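You operate a simulated robot arm through the tools that you are given. There is no shell and no other tool. Be economical: measure what you need, move in short steps, check, and stop when the job is done.

You are at the controls of a simulated robot arm. One attempt, no reset.

Task
Make the half-done pull safe for the break.
Fine: pawl to free first, then lock all reels, brake dial up to 5, clear the peak to 0 and shut the exit box lid.

It is judged by the outcome, as a careful person would: the job done as asked, and still so three seconds after it is handed in. It fails if anything else is knocked over, pushed out of place, dropped, spilled or broken. A push-on lid holds only when it is set on centred and level and pressed home; a screw cap is set on level and turned clockwise until tight.

Robot
A 6-joint arm with a two-finger parallel gripper on a trunk, on a base that drives. Base frame: it is fixed to the floor where the robot stands at the start and does not move with it; the origin is under the middle of the robot, x ahead of it, y to its left, z up; the surface under the hand at the start is at about z = 820. Lengths are in mm, angles in degrees, forces in N, time in s.
With the tool pointing down near the work surface it reaches from about 100 to 820 mm from the robot's upright axis, wherever it stands. Its first joint turns from -115.0 to 115.0 degrees. Places, roughly: brake dial [600, 1000, 1200]; clamp handle [400, 300, 900]; clear button [800, 100, 1300]; crank [700, 500, 1200]; exit box lid [700, 400, 1000]; grey roller [500, 1250, 750]; length counter zero button [500, 1000, 900]; lube bottle [500, 1250, 1000]; pawl knob [500, 200, 800]; pull lever [600, 100, 1000]; tape switch [700, 500, 1300]; unit selector [600, 1000, 900]; white roller [500, 1250, 750]. Payload 4.2 kg.
The TCP is the grasp point between the finger pads, 23 mm short of the fingertips. In the tool frame z runs along the fingers and y along their closing line. Largest opening 94 mm; finger width 38, thickness 10; the body of the gripper, 54 by 96 mm, starts 39 mm behind the TCP.
Orientation is that of the tool frame in the base frame, as [roll, pitch, yaw] about the fixed x, y, z axes, in that order (R = Rz(yaw) Ry(pitch) Rx(roll)). With the fingers straight down and closing along the base's y, the tool's x points along the base's -x, its y along +y and its z along -z.

Tools
- The arm moves only by the tool nudge_tool. Its argument "motion" is a list that holds one entry, the list of rows, each a list of 7 numbers: the shift along the tool's x, y, z in units of 25 mm (1.0 is 25 mm), then the turn, a rotation vector about the tool's x, y, z in units of 4 degrees (1.0 is 4 degrees), then the gripper command, from -1 (fully open) to 1 (shut), values between in proportion. In form: [[[tx, ty, tz, wx, wy, wz, gripper], ...]]. A call has 1 to 20 rows; each row shifts and turns the commanded pose from where the row before left it, along the tool's axes as they then stand. A call with a number of a shift or a turn outside -1 to 1 is refused whole. Rows are played at 5 a second. More than 50 mm and 8.6 degrees between two rows, or a gripper value outside its range, and nothing of the call is played. A pose out of reach is approached as far as the arm can. The call stops where the force on the tool passes 70 N (or 10 N more than at its start, if that is more) or the arm is blocked; 0.2 s more then pass. Each finger travels about 108 mm/s and halts on what it meets, pressing with about 41 N; the grip force reading is that of the motor and also rises with nothing between the fingers. The clock runs only during rows and for 0.2 s after the last one: add rows that do not move to give the fingers time. It gives the time, the measured TCP pose, the force on the tool (base axes), the opening and the grip force at its end, in the units of the frame above (readings bear some noise), with the torque about the TCP (base axes, N m) and any sound that the robot's microphone picked up, and new pictures: "show" is both (left out), scene, wrist or none.
- Cameras (640 x 400 px; columns grow to the right, rows downward): "scene" is now at [236.7, 189.2, 1539.7]; the picture's right is [-0.08, -1.00, 0.00], its down [-0.61, 0.05, -0.79] and it looks along [0.79, -0.06, -0.61] (base axes); focal length 214 px, centre (320, 200). "wrist" rides on the gripper at [86, 16, -75] in the tool frame; the picture's right is [-0.18, 0.98, 0.00], its down [-0.58, -0.11, -0.81] and it looks along [-0.79, -0.15, 0.59] (tool axes); focal length 243 px, centre (320, 200). There is no depth. A picture from a camera that has moved, and an enlarged one, comes with that camera's place and axes in the base frame and with its lens.
- lift_body(by): slides the trunk up (or, below 0, down) by that many mm; the arm and the scene camera ride with it, the base frame stays. It gives what a move gives, with no picture.
- roll_base(legs): drives the robot by 1 to 6 legs, each [ahead, turn to the left] in mm and degrees, along the robot's own axes; the way and the turn of a leg run together, so that a leg with both is an arc; at most 1500 mm and 180 degrees a leg. The arm and the cameras ride along, it lands a little off, and it stops where it bumps. It gives what a move gives, and a new picture of the scene camera.
- turn_head(pan, tilt): turns the head with the scene camera to pan (to the left, within 80 degrees either way) and tilt (down, from -29 to 69), counted from straight ahead of the robot. It gives what a move gives, and a new picture of the scene camera.
- close_up(camera, box): a new picture of the part [left, top, right, bottom] of that camera's present view, enlarged. The clock stands still meanwhile.
- sign_off(): hands the job in; it is judged then, once.

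Go step by step. Nothing tells you exact positions but the pictures and the camera data: compare them with the known pose of the tool, close in by small moves and look again before you grip or let go. The budget is 120 turns and 260 pictures, counting those below and the enlarged ones. Unless the task says otherwise, let go and move clear before handing in, and close with one line.

The tools are called after "Request:" as a command line: name --argument value ..., lists and objects as JSON in quotes. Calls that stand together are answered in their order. nudge_tool: Moves the arm, as the interface text tells. Its arguments: {"type":"object","properties":{"motion":{"type":"array"},"show":{"type":"string","enum":["both","scene","wrist","none"]}},"required":["motion"]} The other tools are called the same way: lift_body (by) slides the trunk up or down; roll_base (legs) drives the base; turn_head (pan, tilt) turns the head that bears the scene camera; close_up (camera, box) takes an enlarged picture of a part of a camera's view; sign_off () hands the job in.

At the start:

```text
t: 0.0
tcp_pos: [494.9, 89.1, 1422.8]
tool_rot: [-180.0, 0.0, -179.9]
ft_force: [-0.2, 0.0, 0.4]
wrist_torque: [0.01, 0.04, -0.03]
gripper_width: 93.9
grasp_force: 0.1
trunk travel left (down, up): [-900.0, 90.0]
robot x, y, heading: [1.2, -3.7, 0.0]
head pan, tilt: [-4.6, 37.4]
```

scene: 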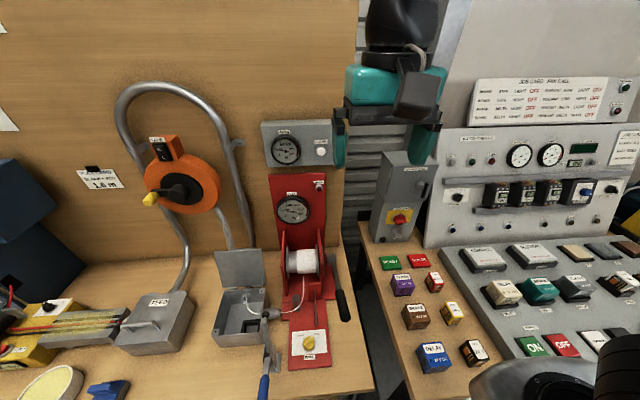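
wrist: 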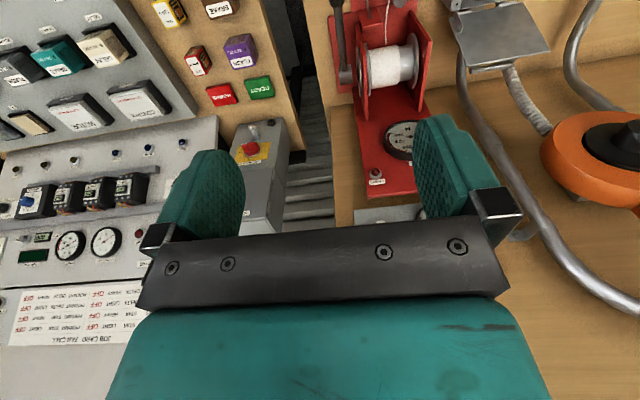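

I see a red winch with a gauge, an exit box with an open lid, and an orange tape reel on the wall; the reels and brake dial are further left. I'll look closer first.

Request:
close_up --camera "scene" --box '[200, 100, 380, 400]'

Request:
turn_head --pan 55 --tilt 35

```text
1.33 times, centred on (290, 250) of scene
camera zoom: at [236.7, 189.2, 1539.7], right [-0.08, -1.0, 0.0], down [-0.61, 0.05, -0.79], along [0.79, -0.06, -0.61], focal length 286 px, centre (360, 133)
```

zoom: 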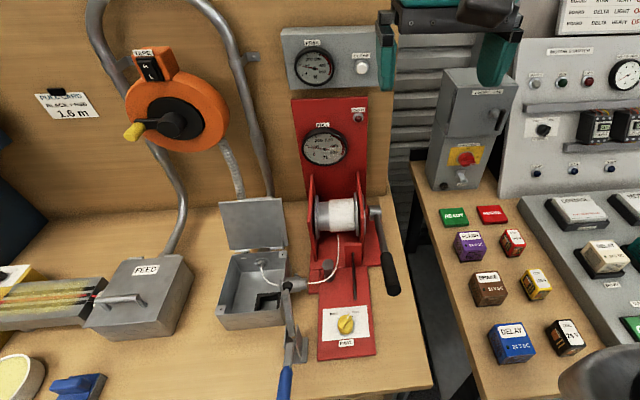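

```text
t: 1.3
tcp_pos: [494.9, 89.0, 1422.2]
tool_rot: [-180.0, 0.0, -180.0]
ft_force: [0.5, -0.5, 0.5]
wrist_torque: [0.02, 0.03, 0.0]
gripper_width: 93.9
grasp_force: 0.2
trunk travel left (down, up): [-900.0, 90.0]
robot x, y, heading: [-2.5, -1.6, 0.1]
head pan, tilt: [55.0, 35.0]
camera scene: at [200.8, 268.2, 1543.4], right [0.82, -0.57, 0.0], down [-0.33, -0.47, -0.82], along [0.47, 0.67, -0.57], focal length 214 px, centre (320, 200)
```

scene: 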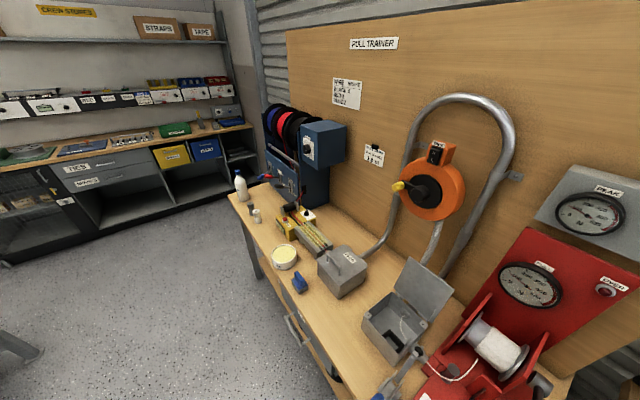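

Request:
close_up --camera "scene" --box '[220, 90, 380, 190]'

Request:
close_up --camera "scene" --box '[220, 180, 380, 300]'

Request:
close_up --camera "scene" --box '[320, 70, 400, 120]'

```text
4.00 times, centred on (300, 140) of scene
camera zoom: at [200.8, 268.2, 1543.4], right [0.82, -0.57, 0.0], down [-0.33, -0.47, -0.82], along [0.47, 0.67, -0.57], focal length 858 px, centre (400, 440)
```

zoom: 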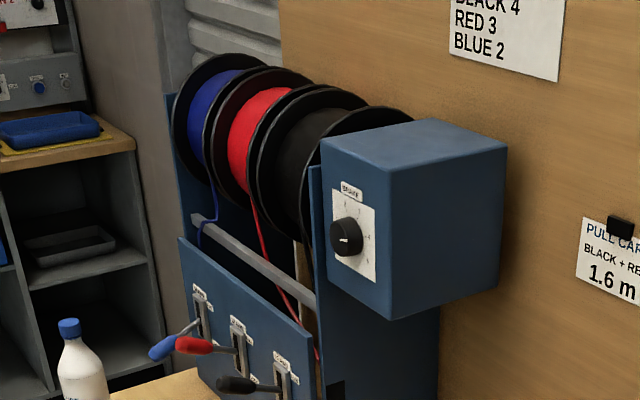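

```text
3.33 times, centred on (300, 240) of scene
camera zoom: at [200.8, 268.2, 1543.4], right [0.82, -0.57, 0.0], down [-0.33, -0.47, -0.82], along [0.47, 0.67, -0.57], focal length 715 px, centre (387, 67)
```

zoom: 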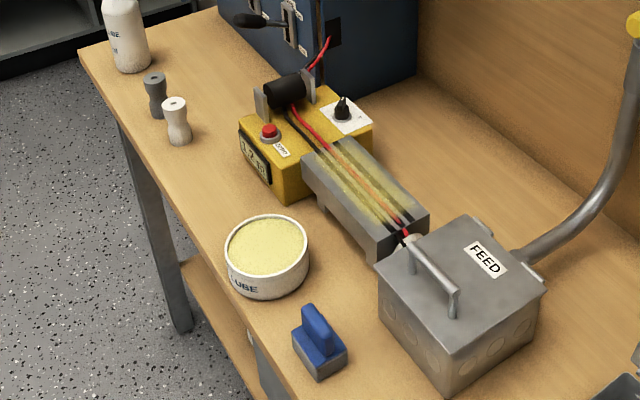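

```text
8.00 times, centred on (360, 95) of scene
camera zoom: at [200.8, 268.2, 1543.4], right [0.82, -0.57, 0.0], down [-0.33, -0.47, -0.82], along [0.47, 0.67, -0.57], focal length 1716 px, centre (0, 1040)
```

zoom: 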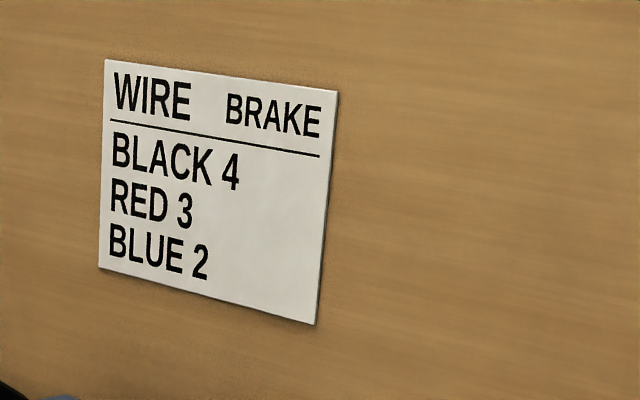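

Three lock levers (blue, red, black) and the brake dial are on the blue stand. First the pawl knob; I'll look at the red winch.

Request:
turn_head --pan 5 --tilt 55

Request:
close_up --camera "scene" --box '[280, 170, 440, 270]'

Request:
close_up --camera "scene" --box '[240, 0, 440, 125]'

```text
t: 2.5
tcp_pos: [494.2, 89.1, 1423.5]
tool_rot: [180.0, 0.0, -180.0]
ft_force: [0.5, 0.3, 0.1]
wrist_torque: [-0.02, -0.01, -0.02]
gripper_width: 94.0
grasp_force: 0.0
trunk travel left (down, up): [-900.0, 90.0]
robot x, y, heading: [0.8, -3.2, 0.2]
head pan, tilt: [5.0, 55.0]
camera scene: at [222.1, 202.5, 1515.2], right [0.09, -1.0, 0.0], down [-0.82, -0.07, -0.57], along [0.57, 0.05, -0.82], focal length 214 px, centre (320, 200)
```

scene: 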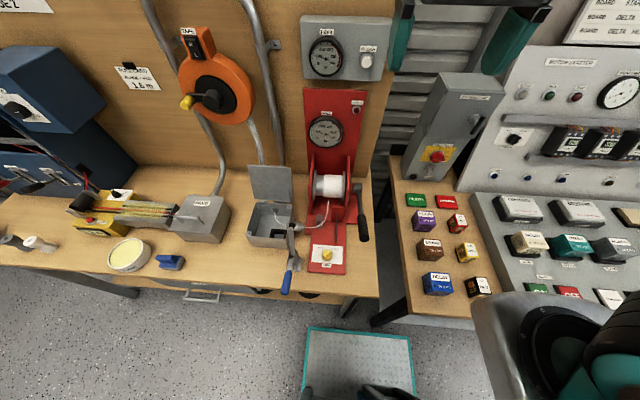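

```text
4.00 times, centred on (360, 220) of scene
camera zoom: at [222.1, 202.5, 1515.2], right [0.09, -1.0, 0.0], down [-0.82, -0.07, -0.57], along [0.57, 0.05, -0.82], focal length 858 px, centre (160, 120)
```

zoom: 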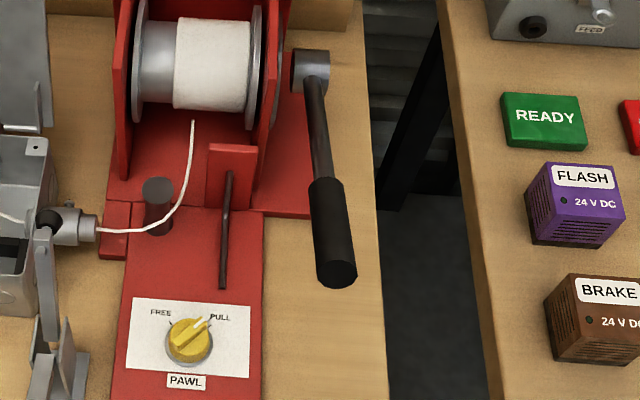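

```text
3.20 times, centred on (340, 62) of scene
camera zoom: at [222.1, 202.5, 1515.2], right [0.09, -1.0, 0.0], down [-0.82, -0.07, -0.57], along [0.57, 0.05, -0.82], focal length 686 px, centre (256, 640)
```

zoom: 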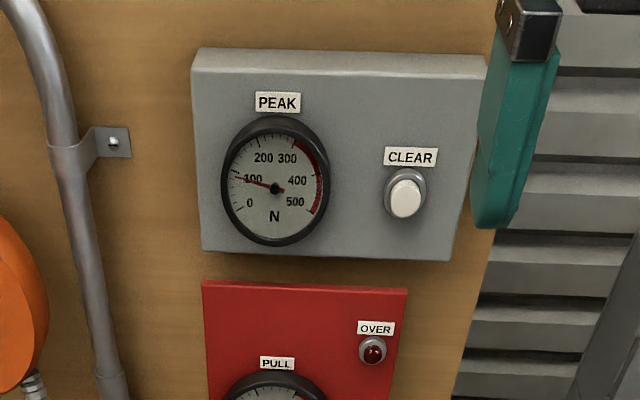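

The pawl knob points to PULL and must turn counter-clockwise to FREE; it's around (490, 200). I'll shift the hand off the lever and lower the trunk for a better look.

Request:
nudge_tool --motion '[[[1, 1, 0, 0, 0, 0, -1], [1, 1, 0, 0, 0, 0, -1], [1, 1, 0, 0, 0, 0, -1], [1, 1, 0, 0, 0, 0, -1], [0, 0.4, 0, 0, 0, 0, -1]]]' --show "none"

Request:
lift_body --by -350

Request:
turn_head --pan 0 --tilt 40

Request:
close_up --camera "wrist" --box '[0, 0, 640, 400]'

```text
t: 3.7
tcp_pos: [394.0, 199.6, 1422.8]
tool_rot: [-180.0, 0.0, 179.9]
ft_force: [0.4, 0.5, -0.6]
wrist_torque: [0.02, -0.01, -0.04]
gripper_width: 94.2
grasp_force: 0.1
trunk travel left (down, up): [-900.0, 90.0]
robot x, y, heading: [-1.5, -1.0, -0.0]
head pan, tilt: [5.0, 55.0]
```

```text
t: 7.1
tcp_pos: [395.2, 199.3, 1074.2]
tool_rot: [180.0, -0.1, 180.0]
ft_force: [-0.1, -0.4, 0.8]
wrist_torque: [0.0, 0.01, 0.0]
gripper_width: 94.0
grasp_force: 0.1
trunk travel left (down, up): [-550.0, 440.0]
robot x, y, heading: [2.2, -1.0, 0.3]
head pan, tilt: [5.0, 55.0]
```

```text
t: 7.9
tcp_pos: [394.6, 200.2, 1073.0]
tool_rot: [180.0, -0.1, 179.9]
ft_force: [1.2, -0.5, -0.2]
wrist_torque: [0.05, -0.01, 0.0]
gripper_width: 94.0
grasp_force: 0.1
trunk travel left (down, up): [-550.0, 440.0]
robot x, y, heading: [2.9, -4.6, 0.3]
head pan, tilt: [0.0, 40.0]
camera scene: at [235.2, 196.2, 1185.8], right [0.0, -1.0, 0.0], down [-0.64, 0.0, -0.77], along [0.77, 0.0, -0.64], focal length 214 px, centre (320, 200)
```

scene: 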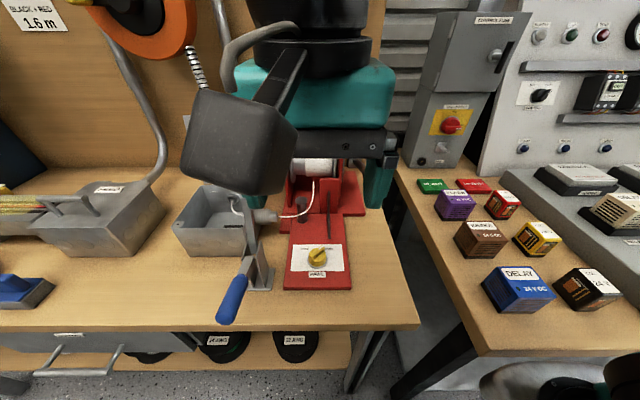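

```text
1.00 times, centred on (320, 200) of wrist (not enlarged: the box is as wide or as high as the picture)
camera zoom: at [307.6, 215.7, 1147.1], right [0.18, 0.98, 0.0], down [0.58, -0.11, 0.81], along [0.79, -0.15, -0.59], focal length 243 px, centre (320, 200)
```

zoom: 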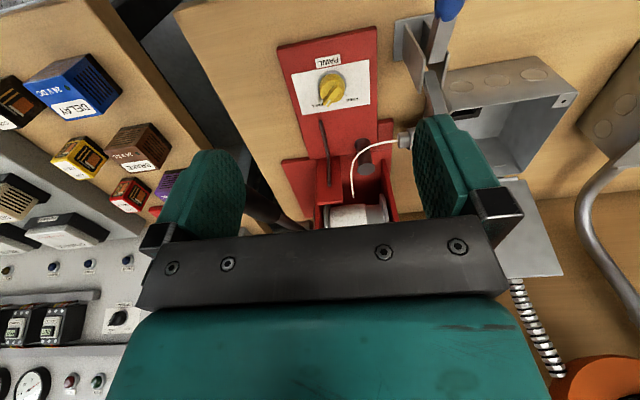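

Triangulating puts the knob at about (469, 200, 855). Zooming in on its shape and pointer.

Request:
close_up --camera "scene" --box '[280, 235, 360, 285]'

Request:
close_up --camera "wrist" --box '[280, 50, 400, 125]'

Request:
close_up --camera "scene" --box '[160, 160, 400, 310]'

```text
8.00 times, centred on (320, 260) of scene
camera zoom: at [235.2, 196.2, 1185.8], right [0.0, -1.0, 0.0], down [-0.64, 0.0, -0.77], along [0.77, 0.0, -0.64], focal length 1716 px, centre (320, -280)
```

zoom: 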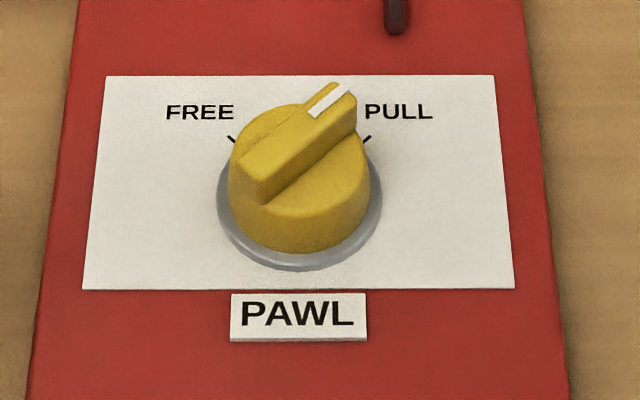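

```text
5.33 times, centred on (340, 88) of wrist
camera zoom: at [307.6, 215.7, 1147.1], right [0.18, 0.98, 0.0], down [0.58, -0.11, 0.81], along [0.79, -0.15, -0.59], focal length 1294 px, centre (213, 800)
```

zoom: 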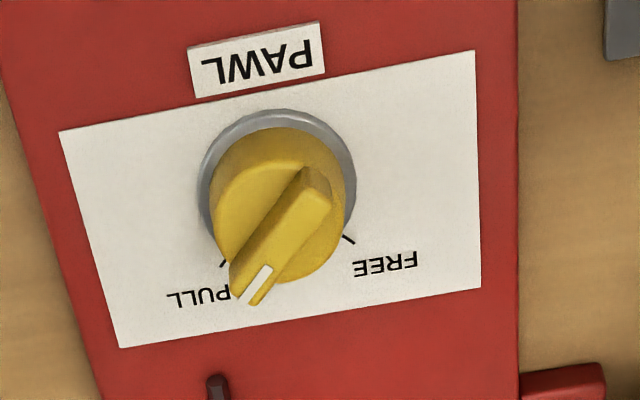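

```text
2.67 times, centred on (280, 235) of scene
camera zoom: at [235.2, 196.2, 1185.8], right [0.0, -1.0, 0.0], down [-0.64, 0.0, -0.77], along [0.77, 0.0, -0.64], focal length 572 px, centre (427, 107)
```

zoom: 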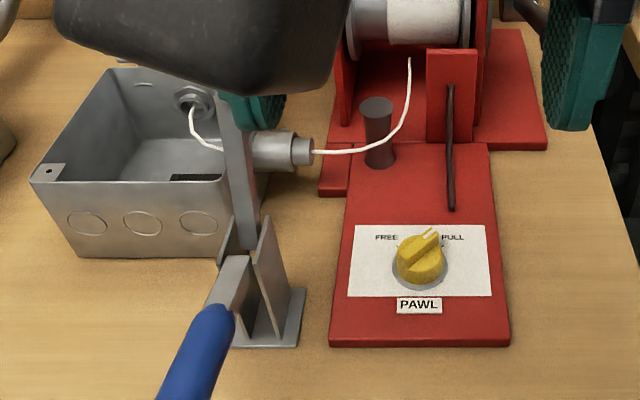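

The knob is about 37 mm round with a ridge pointing about 45° right-of-ahead. I'll move above it, turn the tool 45° clockwise and lower part way, then check.

Request:
nudge_tool --motion '[[[-1, 0, 0, 0, 0, 0, -0.4], [-1, 0, 0, 0, 0, 0, -0.4], [-0.97, 0, 0, 0, 0, 0, -0.4], [0, 0, 1, 0, 0, 1, -0.4], [0, 0, 1, 0, 0, 1, -0.4], [0, 0, 1, 0, 0, 1, -0.4], [0, 0, 1, 0, 0, 1, -0.4], [0, 0, 0, 0, 0, 1, -0.4], [0, 0, 0, 0, 0, 1, -0.4], [0, 0, 0, 0, 0, 1, -0.4], [0, 0, 0, 0, 0, 1, -0.4], [0, 0, 0, 0, 0, 1, -0.4], [0, 0, 0, 0, 0, 1, -0.4], [0, 0, 0, 0, 0, 1, -0.4]]]'

```text
t: 10.9
tcp_pos: [468.2, 199.5, 972.7]
tool_rot: [-180.0, 0.0, 135.9]
ft_force: [-0.2, -0.4, -0.1]
wrist_torque: [0.0, -0.02, 0.01]
gripper_width: 65.7
grasp_force: 0.1
trunk travel left (down, up): [-550.0, 440.0]
robot x, y, heading: [-1.0, -1.5, 0.2]
head pan, tilt: [0.0, 40.0]
camera scene: at [235.3, 196.2, 1185.8], right [0.0, -1.0, 0.0], down [-0.64, 0.0, -0.77], along [0.77, 0.0, -0.64], focal length 214 px, centre (320, 200)
camera wrist: at [417.3, 271.0, 1046.9], right [0.82, 0.58, 0.0], down [0.34, -0.48, 0.81], along [0.47, -0.66, -0.59], focal length 243 px, centre (320, 200)
```

scene: 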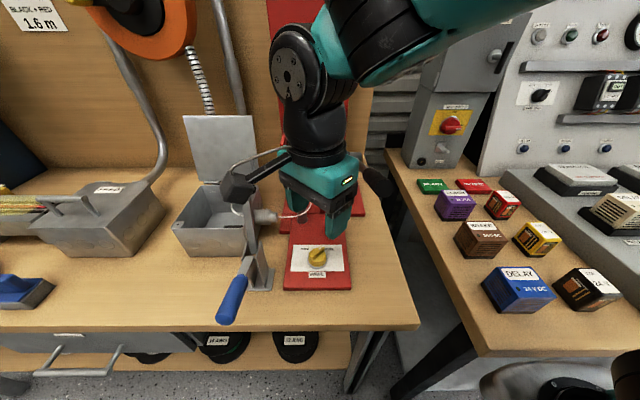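
wrist: 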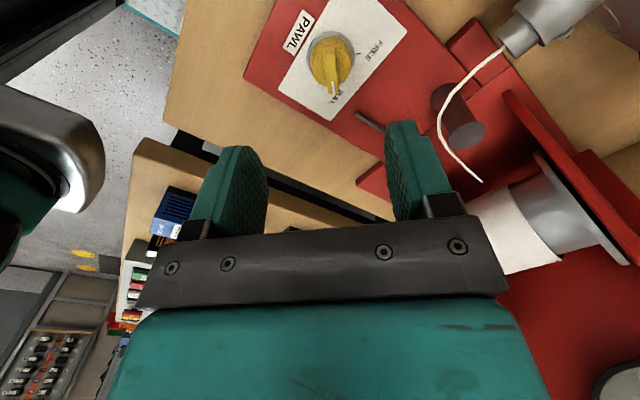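

The wrist camera would come near the clamp at this yaw, so I'll use about -24° instead, and descend to just above the knob.

Request:
nudge_tool --motion '[[[0, 0, 0, 0, 0, -1, -0.3], [0, 0, 0, 0, 0, -1, -0.3], [0, 0, 0, 0, 0, -1, -0.3], [0, 0, 0, 0, 0, -1, -0.3], [0, 0, 0, 0, 0, -1, -0.3], [-0.09, 0.15, 1, 0, 0, 0, -0.3], [0, 0, 1, 0, 0, 0, -0.3], [0, 0, 1, 0, 0, 0, -0.3]]]'

Request:
close_up --camera "scene" --box '[240, 180, 400, 280]'

Request:
close_up --camera "wrist" --box '[200, 20, 440, 170]'

```text
t: 12.7
tcp_pos: [471.8, 201.5, 898.6]
tool_rot: [-180.0, -0.1, 156.0]
ft_force: [0.4, 0.4, 0.5]
wrist_torque: [-0.01, 0.01, -0.01]
gripper_width: 61.1
grasp_force: 0.1
trunk travel left (down, up): [-550.0, 440.0]
robot x, y, heading: [1.2, -0.8, 0.2]
head pan, tilt: [0.0, 40.0]
camera scene: at [235.2, 196.1, 1185.9], right [0.0, -1.0, 0.0], down [-0.64, 0.0, -0.77], along [0.77, 0.0, -0.64], focal length 214 px, centre (320, 200)
camera wrist: at [398.8, 252.1, 971.7], right [0.57, 0.82, 0.0], down [0.49, -0.34, 0.81], along [0.66, -0.46, -0.59], focal length 243 px, centre (320, 200)
```

scene: 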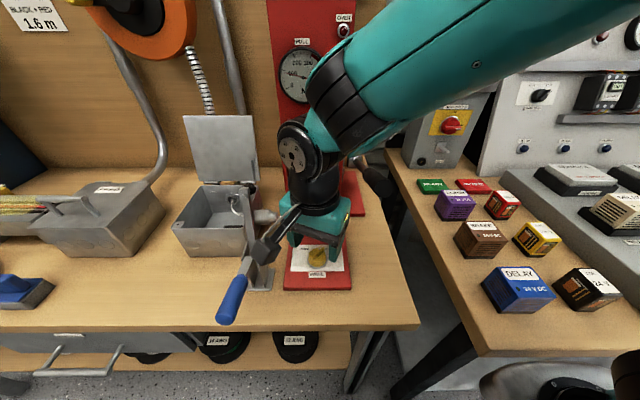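
wrist: 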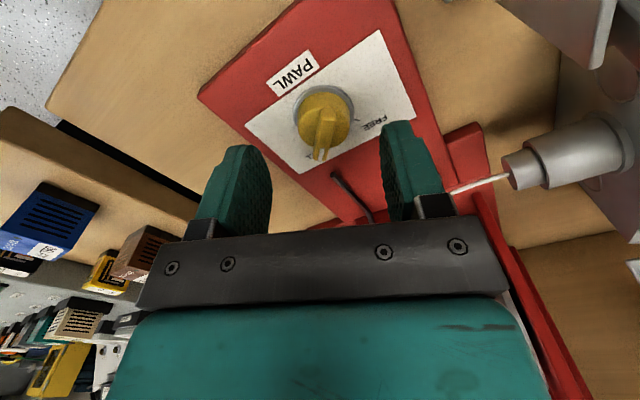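

```text
4.00 times, centred on (320, 230) of scene
camera zoom: at [235.2, 196.1, 1185.9], right [0.0, -1.0, 0.0], down [-0.64, 0.0, -0.77], along [0.77, 0.0, -0.64], focal length 858 px, centre (320, 80)
```

zoom: 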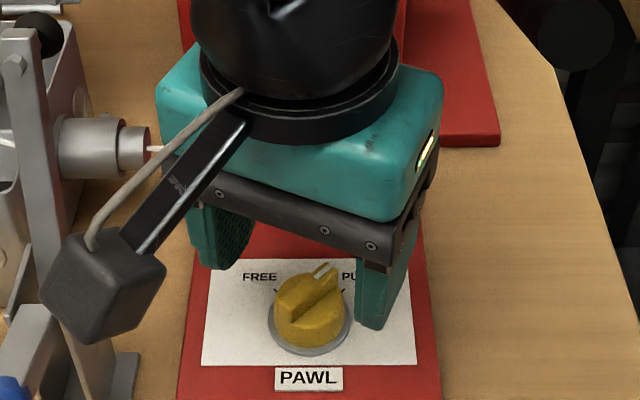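

```text
2.67 times, centred on (320, 95) of wrist
camera zoom: at [398.8, 252.1, 971.7], right [0.57, 0.82, 0.0], down [0.49, -0.34, 0.81], along [0.66, -0.46, -0.59], focal length 647 px, centre (320, 480)
```

zoom: 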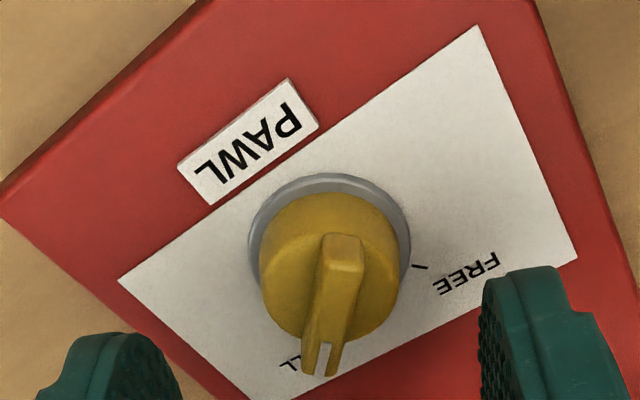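

Aligned well. Descending so the fingertips straddle the knob, then closing.

Request:
nudge_tool --motion '[[[0, 0.05, 0.75, 0, 0, 0, -0.3], [0, 0, 0.75, 0, 0, 0, -0.3], [0, 0, 0, 0, 0, 0, -0.1], [0, 0, 0, 0, 0, 0, 0.3], [0, 0, 0, 0, 0, 0, 0.5], [0, 0, 0, 0, 0, 0, 0.5]]]'

Request:
close_up --camera "scene" --box '[240, 180, 400, 280]'

```text
t: 14.1
tcp_pos: [472.3, 202.0, 860.3]
tool_rot: [-179.9, -0.1, 155.9]
ft_force: [-3.5, -6.7, -2.5]
wrist_torque: [-0.27, -0.03, -0.02]
gripper_width: 33.0
grasp_force: 45.4
trunk travel left (down, up): [-550.0, 440.0]
robot x, y, heading: [1.2, 1.7, -0.4]
head pan, tilt: [0.0, 40.0]
camera scene: at [235.2, 195.9, 1185.8], right [0.0, -1.0, 0.0], down [-0.64, 0.0, -0.77], along [0.77, 0.0, -0.64], focal length 214 px, centre (320, 200)
camera wrist: at [399.7, 253.0, 934.1], right [0.57, 0.82, 0.0], down [0.49, -0.34, 0.81], along [0.66, -0.46, -0.59], focal length 243 px, centre (320, 200)
```

scene: 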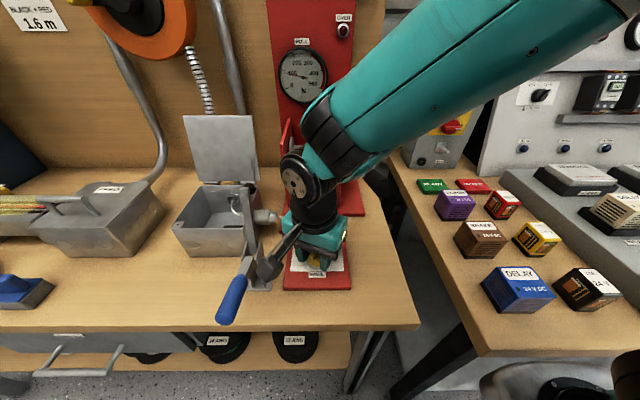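
wrist: 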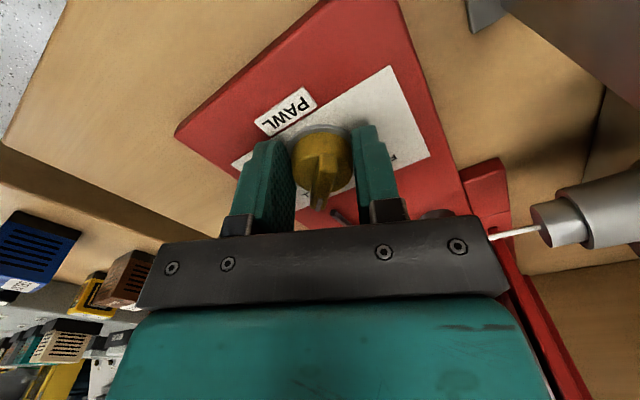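

```text
4.00 times, centred on (320, 230) of scene
camera zoom: at [235.2, 195.9, 1185.8], right [0.0, -1.0, 0.0], down [-0.64, 0.0, -0.77], along [0.77, 0.0, -0.64], focal length 858 px, centre (320, 80)
```

zoom: 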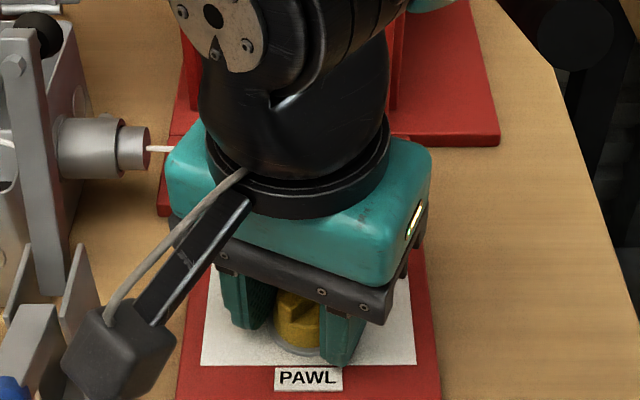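

Gripped at 33 mm. Turning counter-clockwise.

Request:
nudge_tool --motion '[[[0, 0, 0, 0, 0, -1, 0.5], [0, 0, 0, 0, 0, -1, 0.5], [0, 0, 0, 0, 0, -1, 0.5], [0, 0, 0, 0, 0, -1, 0.5], [0, 0, 0, 0, 0, -1, 0.5], [0, 0, 0, 0, 0, -1, 0.5], [0, 0, 0, 0, 0, -1, 0.5], [0, 0, 0, 0, 0, -1, 0.5], [0, 0, 0, 0, 0, -1, 0.5], [0, 0, 0, 0, 0, -1, 0.5], [0, 0, 0, 0, 0, -1, 0.5], [0, 0, 0, 0, 0, -1, 0.5], [0, 0, 0, 0, 0, -1, 0.5], [0, 0, 0, 0, 0, -1, 0.5], [0, 0, 0, 0, 0, -1, 0.5], [0, 0, 0, 0, 0, -1, 0.5], [0, 0, 0, 0, 0, -1, 0.5], [0, 0, 0, 0, 0, -1, 0.5], [0, 0, 0, 0, 0, -1, 0.5], [0, 0, 0, 0, 0, -1, 0.5]]]'

Request:
close_up --camera "wrist" --box '[240, 60, 400, 160]'

Request:
close_up --camera "scene" --box '[240, 180, 400, 280]'

```text
t: 18.3
tcp_pos: [474.4, 201.6, 861.3]
tool_rot: [-179.8, 0.0, -124.2]
ft_force: [21.0, -34.3, -0.1]
wrist_torque: [-0.84, -0.44, -0.31]
gripper_width: 39.8
grasp_force: 18.2
trunk travel left (down, up): [-550.0, 440.0]
robot x, y, heading: [0.1, -0.1, 0.1]
head pan, tilt: [0.0, 40.0]
camera scene: at [236.0, 194.0, 1186.0], right [0.0, -1.0, 0.0], down [-0.64, 0.0, -0.77], along [0.77, 0.0, -0.64], focal length 214 px, centre (320, 200)
camera wrist: at [412.0, 138.7, 934.6], right [-0.71, 0.71, -0.01], down [0.41, 0.42, 0.81], along [0.57, 0.57, -0.59], focal length 243 px, centre (320, 200)
```

scene: 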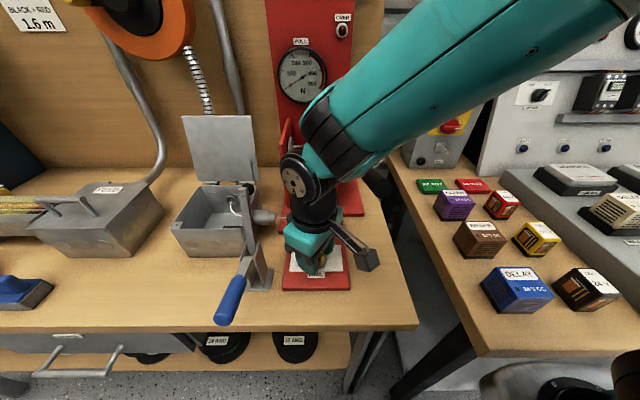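
wrist: 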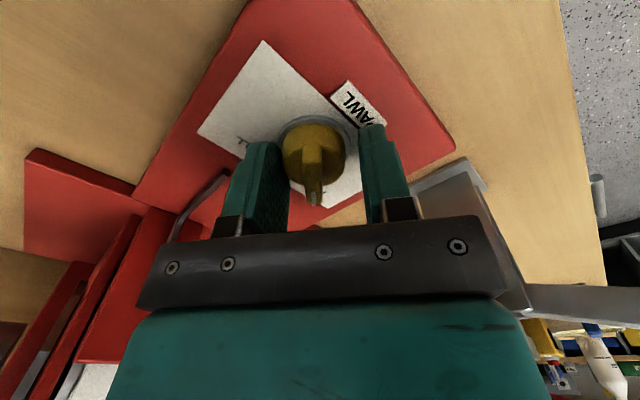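

```text
4.00 times, centred on (320, 110) of wrist
camera zoom: at [412.0, 138.7, 934.6], right [-0.71, 0.71, -0.01], down [0.41, 0.42, 0.81], along [0.57, 0.57, -0.59], focal length 970 px, centre (320, 560)
```

zoom: 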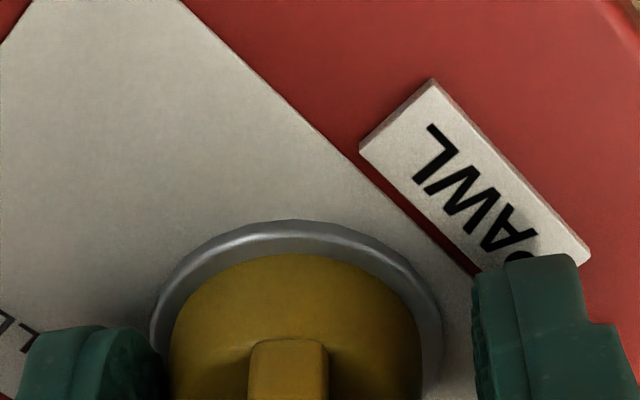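

```text
4.00 times, centred on (320, 230) of scene
camera zoom: at [236.0, 194.0, 1186.0], right [0.0, -1.0, 0.0], down [-0.64, 0.0, -0.77], along [0.77, 0.0, -0.64], focal length 858 px, centre (320, 80)
```

zoom: 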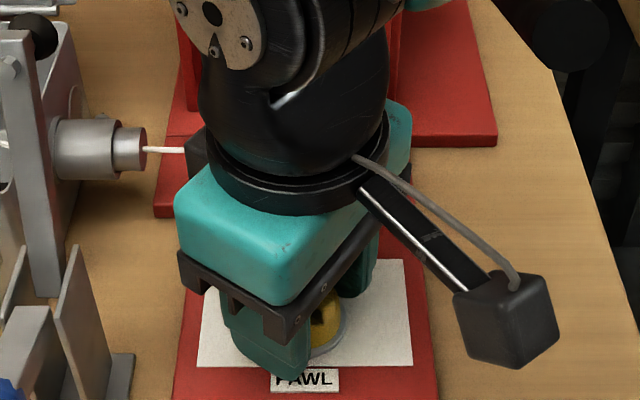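

The knob ridge now points ahead-left, to FREE, and the pull gauge fell. I'll open a little and lift away to check.

Request:
nudge_tool --motion '[[[0, 0, 0, 0, 0, 0, 0], [0, 0, 0, 0, 0, 0, 0], [0, 0, -0.5, 0, 0, 0, 0], [0, 0, -0.5, 0, 0, 0, 0], [0, 0, -1, 0, 0, 0, 0], [0, 0, -1, 0, 0, 0, 0], [0, 0, -1, 0, 0, 1, 0], [0, 0, -1, 0, 0, 1, 0]]]'

Request:
close_up --camera "scene" --box '[240, 180, 400, 280]'

```text
t: 20.1
tcp_pos: [472.7, 203.0, 985.1]
tool_rot: [180.0, 0.1, -132.2]
ft_force: [0.0, -0.6, -0.8]
wrist_torque: [0.04, 0.01, -0.06]
gripper_width: 47.0
grasp_force: 0.0
trunk travel left (down, up): [-550.0, 440.0]
robot x, y, heading: [-1.1, -1.4, -0.2]
head pan, tilt: [0.0, 40.0]
camera scene: at [235.4, 195.4, 1185.8], right [0.0, -1.0, 0.0], down [-0.64, 0.0, -0.77], along [0.77, 0.0, -0.64], focal length 214 px, centre (320, 200)
camera wrist: at [402.7, 150.3, 1059.2], right [-0.61, 0.8, 0.0], down [0.47, 0.36, 0.81], along [0.64, 0.49, -0.59], focal length 243 px, centre (320, 200)
```

scene: 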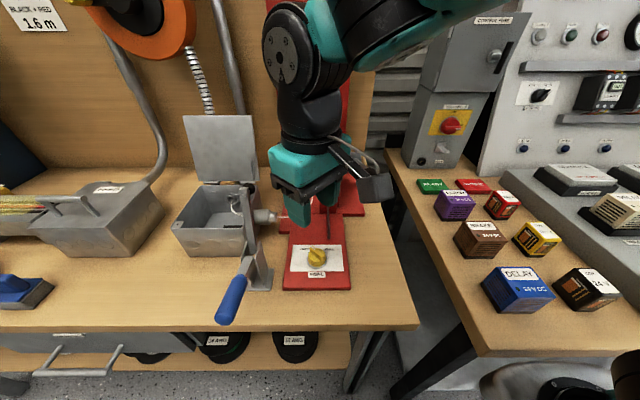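
wrist: 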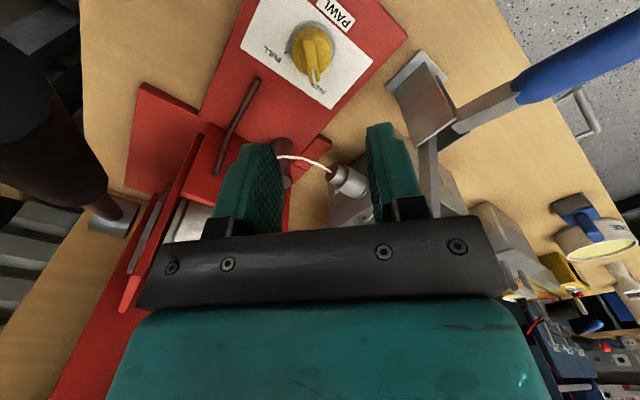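

```text
4.00 times, centred on (320, 230) of scene
camera zoom: at [235.4, 195.4, 1185.8], right [0.0, -1.0, 0.0], down [-0.64, 0.0, -0.77], along [0.77, 0.0, -0.64], focal length 858 px, centre (320, 80)
```

zoom: 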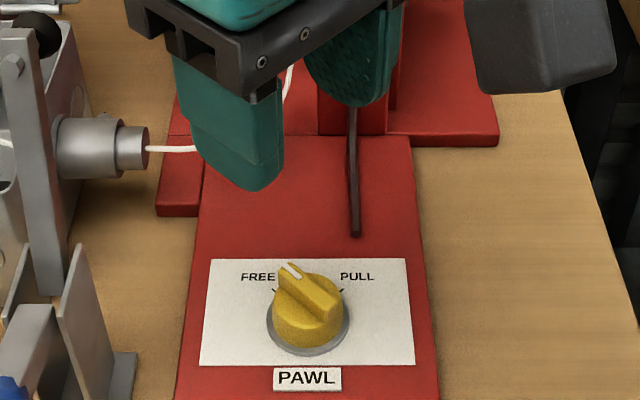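

Pawl is at FREE. Now I'll raise up, straighten and retract the hand, then drive left toward the reel stand.

Request:
lift_body --by 350

Request:
nudge_tool --motion '[[[0, 0, 0, 0, 0, 1, 0], [0, 0, 0, 0, 0, 1, 0], [0, 0, 0, 0, 0, 1, 0], [0, 0, 0, 0, 0, 1, 0], [0, 0, 0, 0, 0, 1, 0], [0, 0, 0, 0, 0, 1, 0], [0, 0, 0, 0, 0, 1, 0], [0, 0, 0, 0, 0, 1, 0], [0, 0, 0, 0, 0, 1, 0], [0, 0, 0, 0, 0, 1, 0], [0, 0, 0, 0, 0, 1, 0], [0, 0, 0, 0, 0, 1, 0], [1, -1, 0, 0, 0, 0, 0], [1, -1, 0, 0, 0, 0, 0], [1, -1, 0, 0, 0, 0, 0], [1, -1, 0, 0, 0, 0, 0]]]' --show "none"

Request:
roll_base --legs '[[0, 90], [950, 0], [0, -90]]'

```text
t: 23.5
tcp_pos: [471.7, 204.5, 1335.3]
tool_rot: [-180.0, -0.1, -132.0]
ft_force: [-0.2, -0.1, 0.6]
wrist_torque: [-0.04, 0.0, 0.01]
gripper_width: 47.1
grasp_force: 0.1
trunk travel left (down, up): [-900.0, 90.0]
robot x, y, heading: [-0.9, -1.6, 0.0]
head pan, tilt: [0.0, 40.0]
```

```text
t: 26.9
tcp_pos: [372.5, 104.1, 1334.3]
tool_rot: [-180.0, 0.0, -180.0]
ft_force: [1.2, 0.4, -0.7]
wrist_torque: [-0.06, 0.04, -0.01]
gripper_width: 47.2
grasp_force: 0.1
trunk travel left (down, up): [-900.0, 90.0]
robot x, y, heading: [-2.4, 0.6, 0.1]
head pan, tilt: [0.0, 40.0]
```

```text
t: 29.2
tcp_pos: [196.6, 273.7, 1334.7]
tool_rot: [179.9, 0.0, -144.1]
ft_force: [0.3, -0.1, -0.6]
wrist_torque: [0.01, 0.0, 0.0]
gripper_width: 46.9
grasp_force: 0.0
trunk travel left (down, up): [-900.0, 90.0]
robot x, y, heading: [-50.1, -20.0, 26.7]
head pan, tilt: [0.0, 40.0]
stopped in leg 1: the robot was blocked; the commanded pose is now the measured one
camera scene: at [72.5, 260.2, 1536.0], right [0.45, -0.89, 0.0], down [-0.57, -0.29, -0.77], along [0.69, 0.34, -0.64], focal length 214 px, centre (320, 200)
```

scene: 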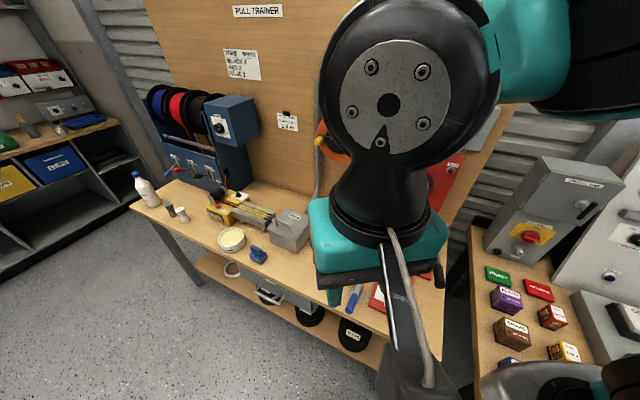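

The base corner bumped the bench; I'll back off a little before turning.

Request:
roll_base --legs '[[-220, 0]]'

```text
t: 30.9
tcp_pos: [-1.4, 177.1, 1335.1]
tool_rot: [179.9, 0.0, -144.0]
ft_force: [-0.5, 0.0, 0.2]
wrist_torque: [0.02, 0.0, 0.01]
gripper_width: 47.0
grasp_force: 0.1
trunk travel left (down, up): [-900.0, 90.0]
robot x, y, heading: [-249.1, -118.6, 26.5]
head pan, tilt: [0.0, 40.0]
camera scene: at [-124.6, 162.2, 1535.8], right [0.45, -0.89, 0.0], down [-0.57, -0.29, -0.77], along [0.68, 0.34, -0.64], focal length 214 px, centre (320, 200)
```

scene: 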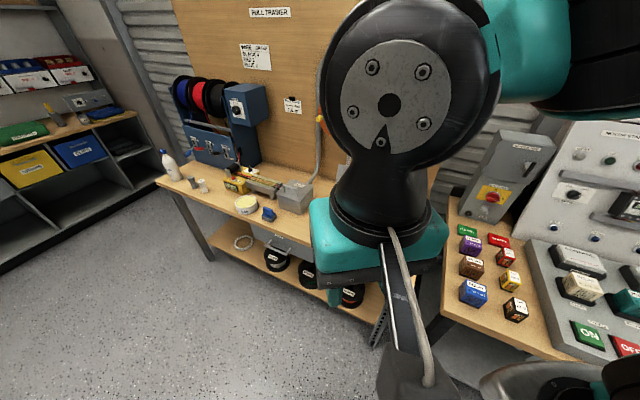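

Request:
roll_base --legs '[[0, 63.5], [1130, 0], [0, -90]]'

```text
t: 43.3
tcp_pos: [90.2, 1168.0, 1334.6]
tool_rot: [179.9, 0.0, -170.4]
ft_force: [0.2, -0.3, -0.4]
wrist_torque: [0.0, -0.01, 0.02]
gripper_width: 47.1
grasp_force: 0.0
trunk travel left (down, up): [-900.0, 90.0]
robot x, y, heading: [-261.1, 1014.6, 0.0]
head pan, tilt: [0.0, 40.0]
camera scene: at [-27.1, 1209.6, 1535.8], right [0.01, -1.0, 0.0], down [-0.64, 0.0, -0.77], along [0.77, 0.01, -0.64], focal length 214 px, centre (320, 200)
```

scene: 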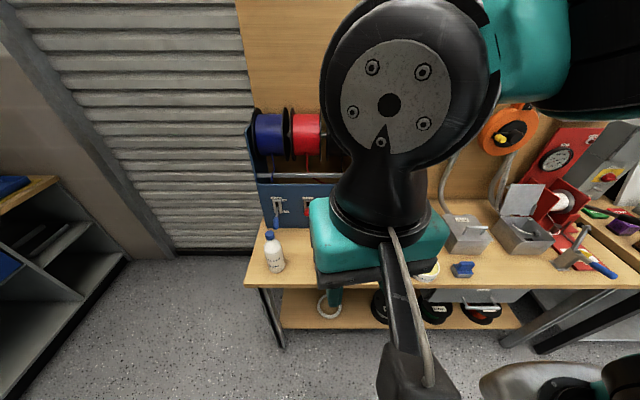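

Request:
roll_base --legs '[[230, 0]]'

Request:
nudge_tool --motion '[[[0.2, -1, 0, 0, 0, 1, 0], [0.2, -1, 0, 0, 0, 1, 0], [0.2, -1, 0, 0, 0, 0.4, 0], [0, -1, 0, 0, 0, 0, 0], [0, -1, 0, 0, 0, 0, 0], [0, -1, 0, 0, 0, 0, 0], [0, -1, 0, 0, 0, 0, 0], [0, -1, 0, 0, 0, 0, 0], [0, -1, 0, 0, 0, 0, 0], [0, -1, 0, 0, 0, 0, 0]]]' --show "scene"

```text
t: 45.0
tcp_pos: [321.6, 1168.2, 1335.4]
tool_rot: [179.9, 0.0, -170.6]
ft_force: [-0.2, -0.1, 0.2]
wrist_torque: [0.03, -0.03, -0.02]
gripper_width: 46.9
grasp_force: 0.0
trunk travel left (down, up): [-900.0, 90.0]
robot x, y, heading: [-33.8, 1011.2, 0.3]
head pan, tilt: [0.0, 40.0]
camera scene: at [204.1, 1210.0, 1535.9], right [0.0, -1.0, 0.0], down [-0.64, 0.0, -0.77], along [0.77, 0.0, -0.64], focal length 214 px, centre (320, 200)
```

scene: 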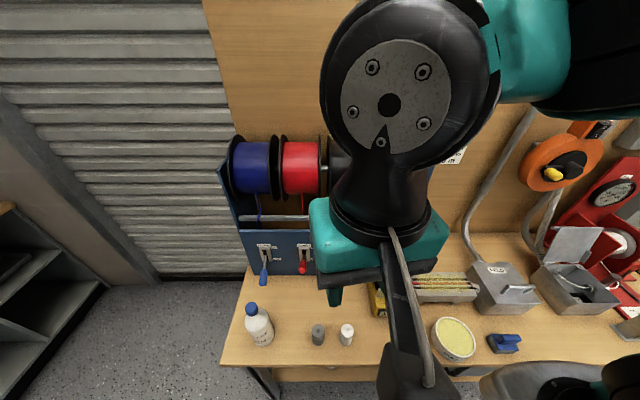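

```text
t: 47.2
tcp_pos: [382.8, 971.1, 1306.2]
tool_rot: [179.9, 0.0, 180.0]
ft_force: [-0.2, 0.6, -0.4]
wrist_torque: [-0.01, -0.02, -0.02]
gripper_width: 47.3
grasp_force: 0.1
out of reach, approached as far as the arm can: row 4, 5, 6, 7, 8, 9, 10
trunk travel left (down, up): [-900.0, 90.0]
robot x, y, heading: [-35.2, 1012.6, 0.1]
head pan, tilt: [0.0, 40.0]
camera scene: at [204.2, 1210.0, 1535.8], right [0.0, -1.0, 0.0], down [-0.64, 0.0, -0.77], along [0.77, 0.0, -0.64], focal length 214 px, centre (320, 200)
```

scene: 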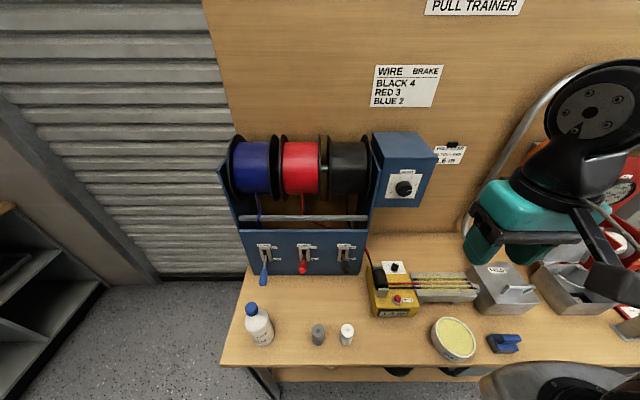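

Now the reel stand is in clear view; zooming on the levers and dial.

Request:
close_up --camera "scene" --box '[230, 220, 390, 320]'

Request:
close_up --camera "scene" --box '[370, 155, 450, 205]'

Request:
lift_body --by -250

Request:
turn_head --pan 0 --tilt 30

Request:
close_up --camera "scene" --box '[210, 150, 450, 300]'

```text
4.00 times, centred on (310, 270) of scene
camera zoom: at [204.2, 1210.0, 1535.8], right [0.0, -1.0, 0.0], down [-0.64, 0.0, -0.77], along [0.77, 0.0, -0.64], focal length 858 px, centre (360, -80)
```

zoom: 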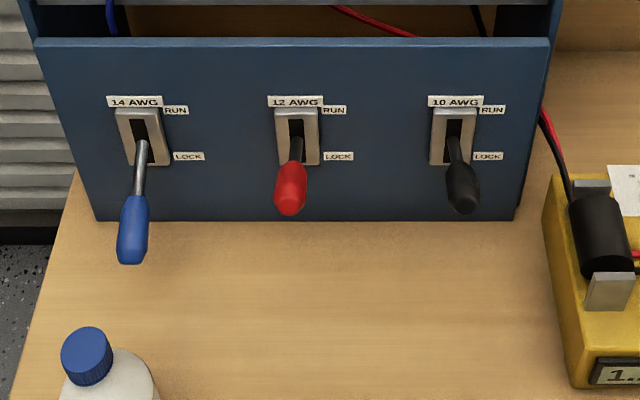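

```text
8.00 times, centred on (410, 180) of scene
camera zoom: at [204.2, 1210.0, 1535.8], right [0.0, -1.0, 0.0], down [-0.64, 0.0, -0.77], along [0.77, 0.0, -0.64], focal length 1716 px, centre (-400, 360)
```

zoom: 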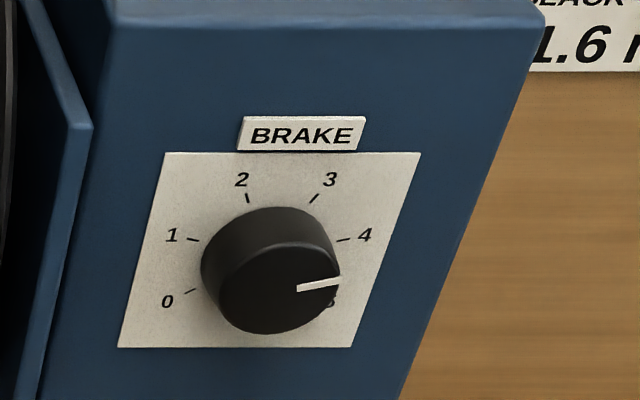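

```text
t: 49.8
tcp_pos: [383.2, 971.5, 1056.4]
tool_rot: [179.9, -0.2, 179.9]
ft_force: [0.1, 0.2, -0.2]
wrist_torque: [-0.03, 0.0, 0.01]
gripper_width: 47.0
grasp_force: 0.1
trunk travel left (down, up): [-650.0, 340.0]
robot x, y, heading: [-28.8, 1011.5, 0.3]
head pan, tilt: [0.0, 40.0]
```

```text
t: 50.5
tcp_pos: [384.5, 970.7, 1056.7]
tool_rot: [179.9, -0.1, 179.8]
ft_force: [0.0, -0.1, -0.3]
wrist_torque: [0.0, 0.02, -0.01]
gripper_width: 46.8
grasp_force: 0.1
trunk travel left (down, up): [-650.0, 340.0]
robot x, y, heading: [-28.4, 1015.0, 0.5]
head pan, tilt: [0.0, 30.0]
camera scene: at [209.7, 1210.0, 1301.1], right [0.0, -1.0, 0.0], down [-0.5, 0.0, -0.87], along [0.87, 0.0, -0.5], focal length 214 px, centre (320, 200)
```

scene: 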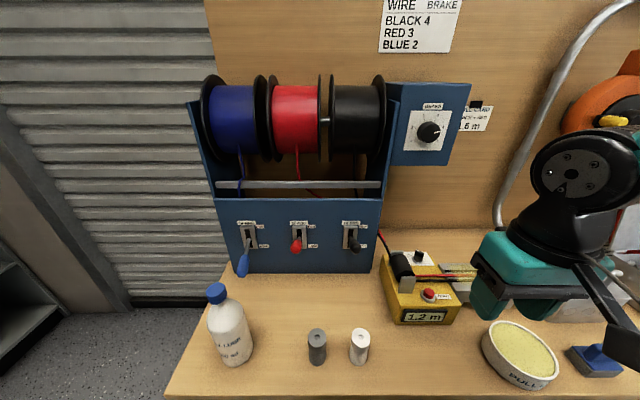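

```text
2.67 times, centred on (330, 225) of scene
camera zoom: at [209.7, 1210.0, 1301.1], right [0.0, -1.0, 0.0], down [-0.5, 0.0, -0.87], along [0.87, 0.0, -0.5], focal length 572 px, centre (293, 133)
```

zoom: 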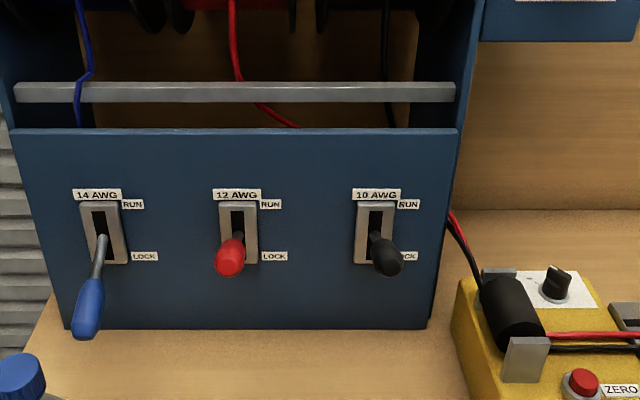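

Blue is already down at LOCK; red and black are up at RUN (tips about (556, 1260, 990) and (556, 1136, 990)). I'll tilt the closed gripper 45° forward and go above the black lever.

Request:
nudge_tool --motion '[[[0, 0.94, 0, 0, -1, 0, 1], [0, 0.94, 0, 0, -1, 0, 1], [0, 0.94, 0, 0, -1, 0, 1], [0, 0.94, 0, 0, -1, 0, 1], [0, 0.94, 0, 0, -1, 0, 1], [0, 0.94, 0, 0, -1, 0, 1], [0, 0.96, 0, 0, -1, 0, 1], [0, 0, 0, 0, -1, 0, 1], [0, 0, 0, 0, -1, 0, 1], [0, 0, 0, 0, -1, 0, 1], [0, 0, 0, 0, -1, 0, 1], [-0.7, 0, 0.7, 0, 0, 0, 1], [-0.7, 0, 0.7, 0, 0, 0, 1], [-0.7, 0, 0.7, 0, 0, 0, 1]]]'

Request:
close_up --camera "scene" --box '[230, 150, 470, 300]'

```text
t: 53.5
tcp_pos: [458.6, 1135.1, 1054.4]
tool_rot: [179.9, 43.8, 179.7]
ft_force: [-0.4, -1.1, -0.3]
wrist_torque: [-0.02, 0.02, 0.0]
gripper_width: 0.0
grasp_force: 41.0
trunk travel left (down, up): [-650.0, 340.0]
robot x, y, heading: [-26.6, 1015.2, 0.5]
head pan, tilt: [0.0, 30.0]
camera scene: at [209.5, 1210.0, 1301.2], right [0.0, -1.0, 0.0], down [-0.5, 0.0, -0.87], along [0.87, 0.0, -0.5], focal length 214 px, centre (320, 200)
camera wrist: at [343.8, 1151.9, 1047.3], right [0.14, 0.98, 0.13], down [-0.14, -0.11, 0.98], along [0.98, -0.15, 0.12], focal length 243 px, centre (320, 200)
```

scene: 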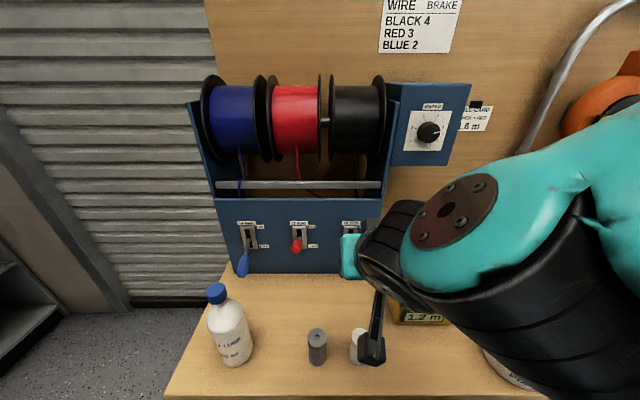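
wrist: 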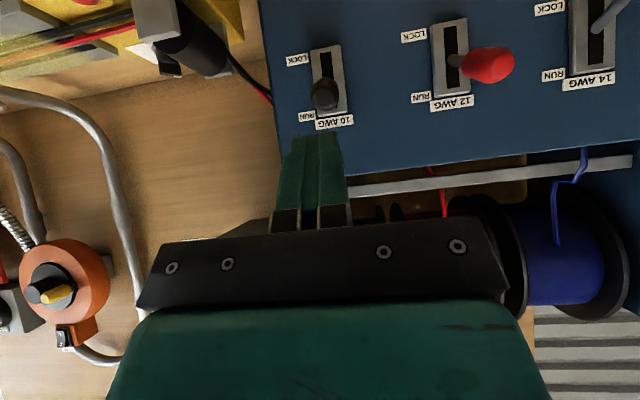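

```text
2.67 times, centred on (350, 225) of scene
camera zoom: at [209.5, 1210.0, 1301.2], right [0.0, -1.0, 0.0], down [-0.5, 0.0, -0.87], along [0.87, 0.0, -0.5], focal length 572 px, centre (240, 133)
```

zoom: 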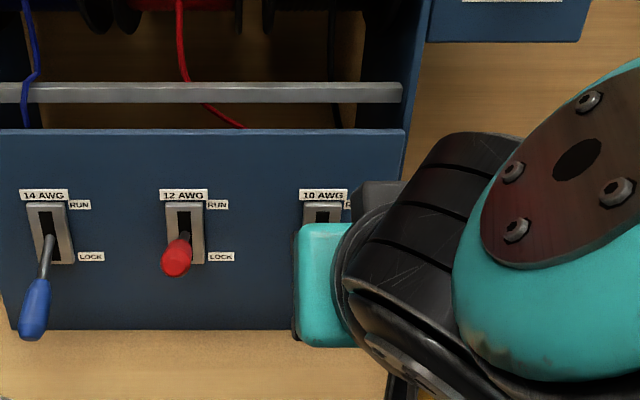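

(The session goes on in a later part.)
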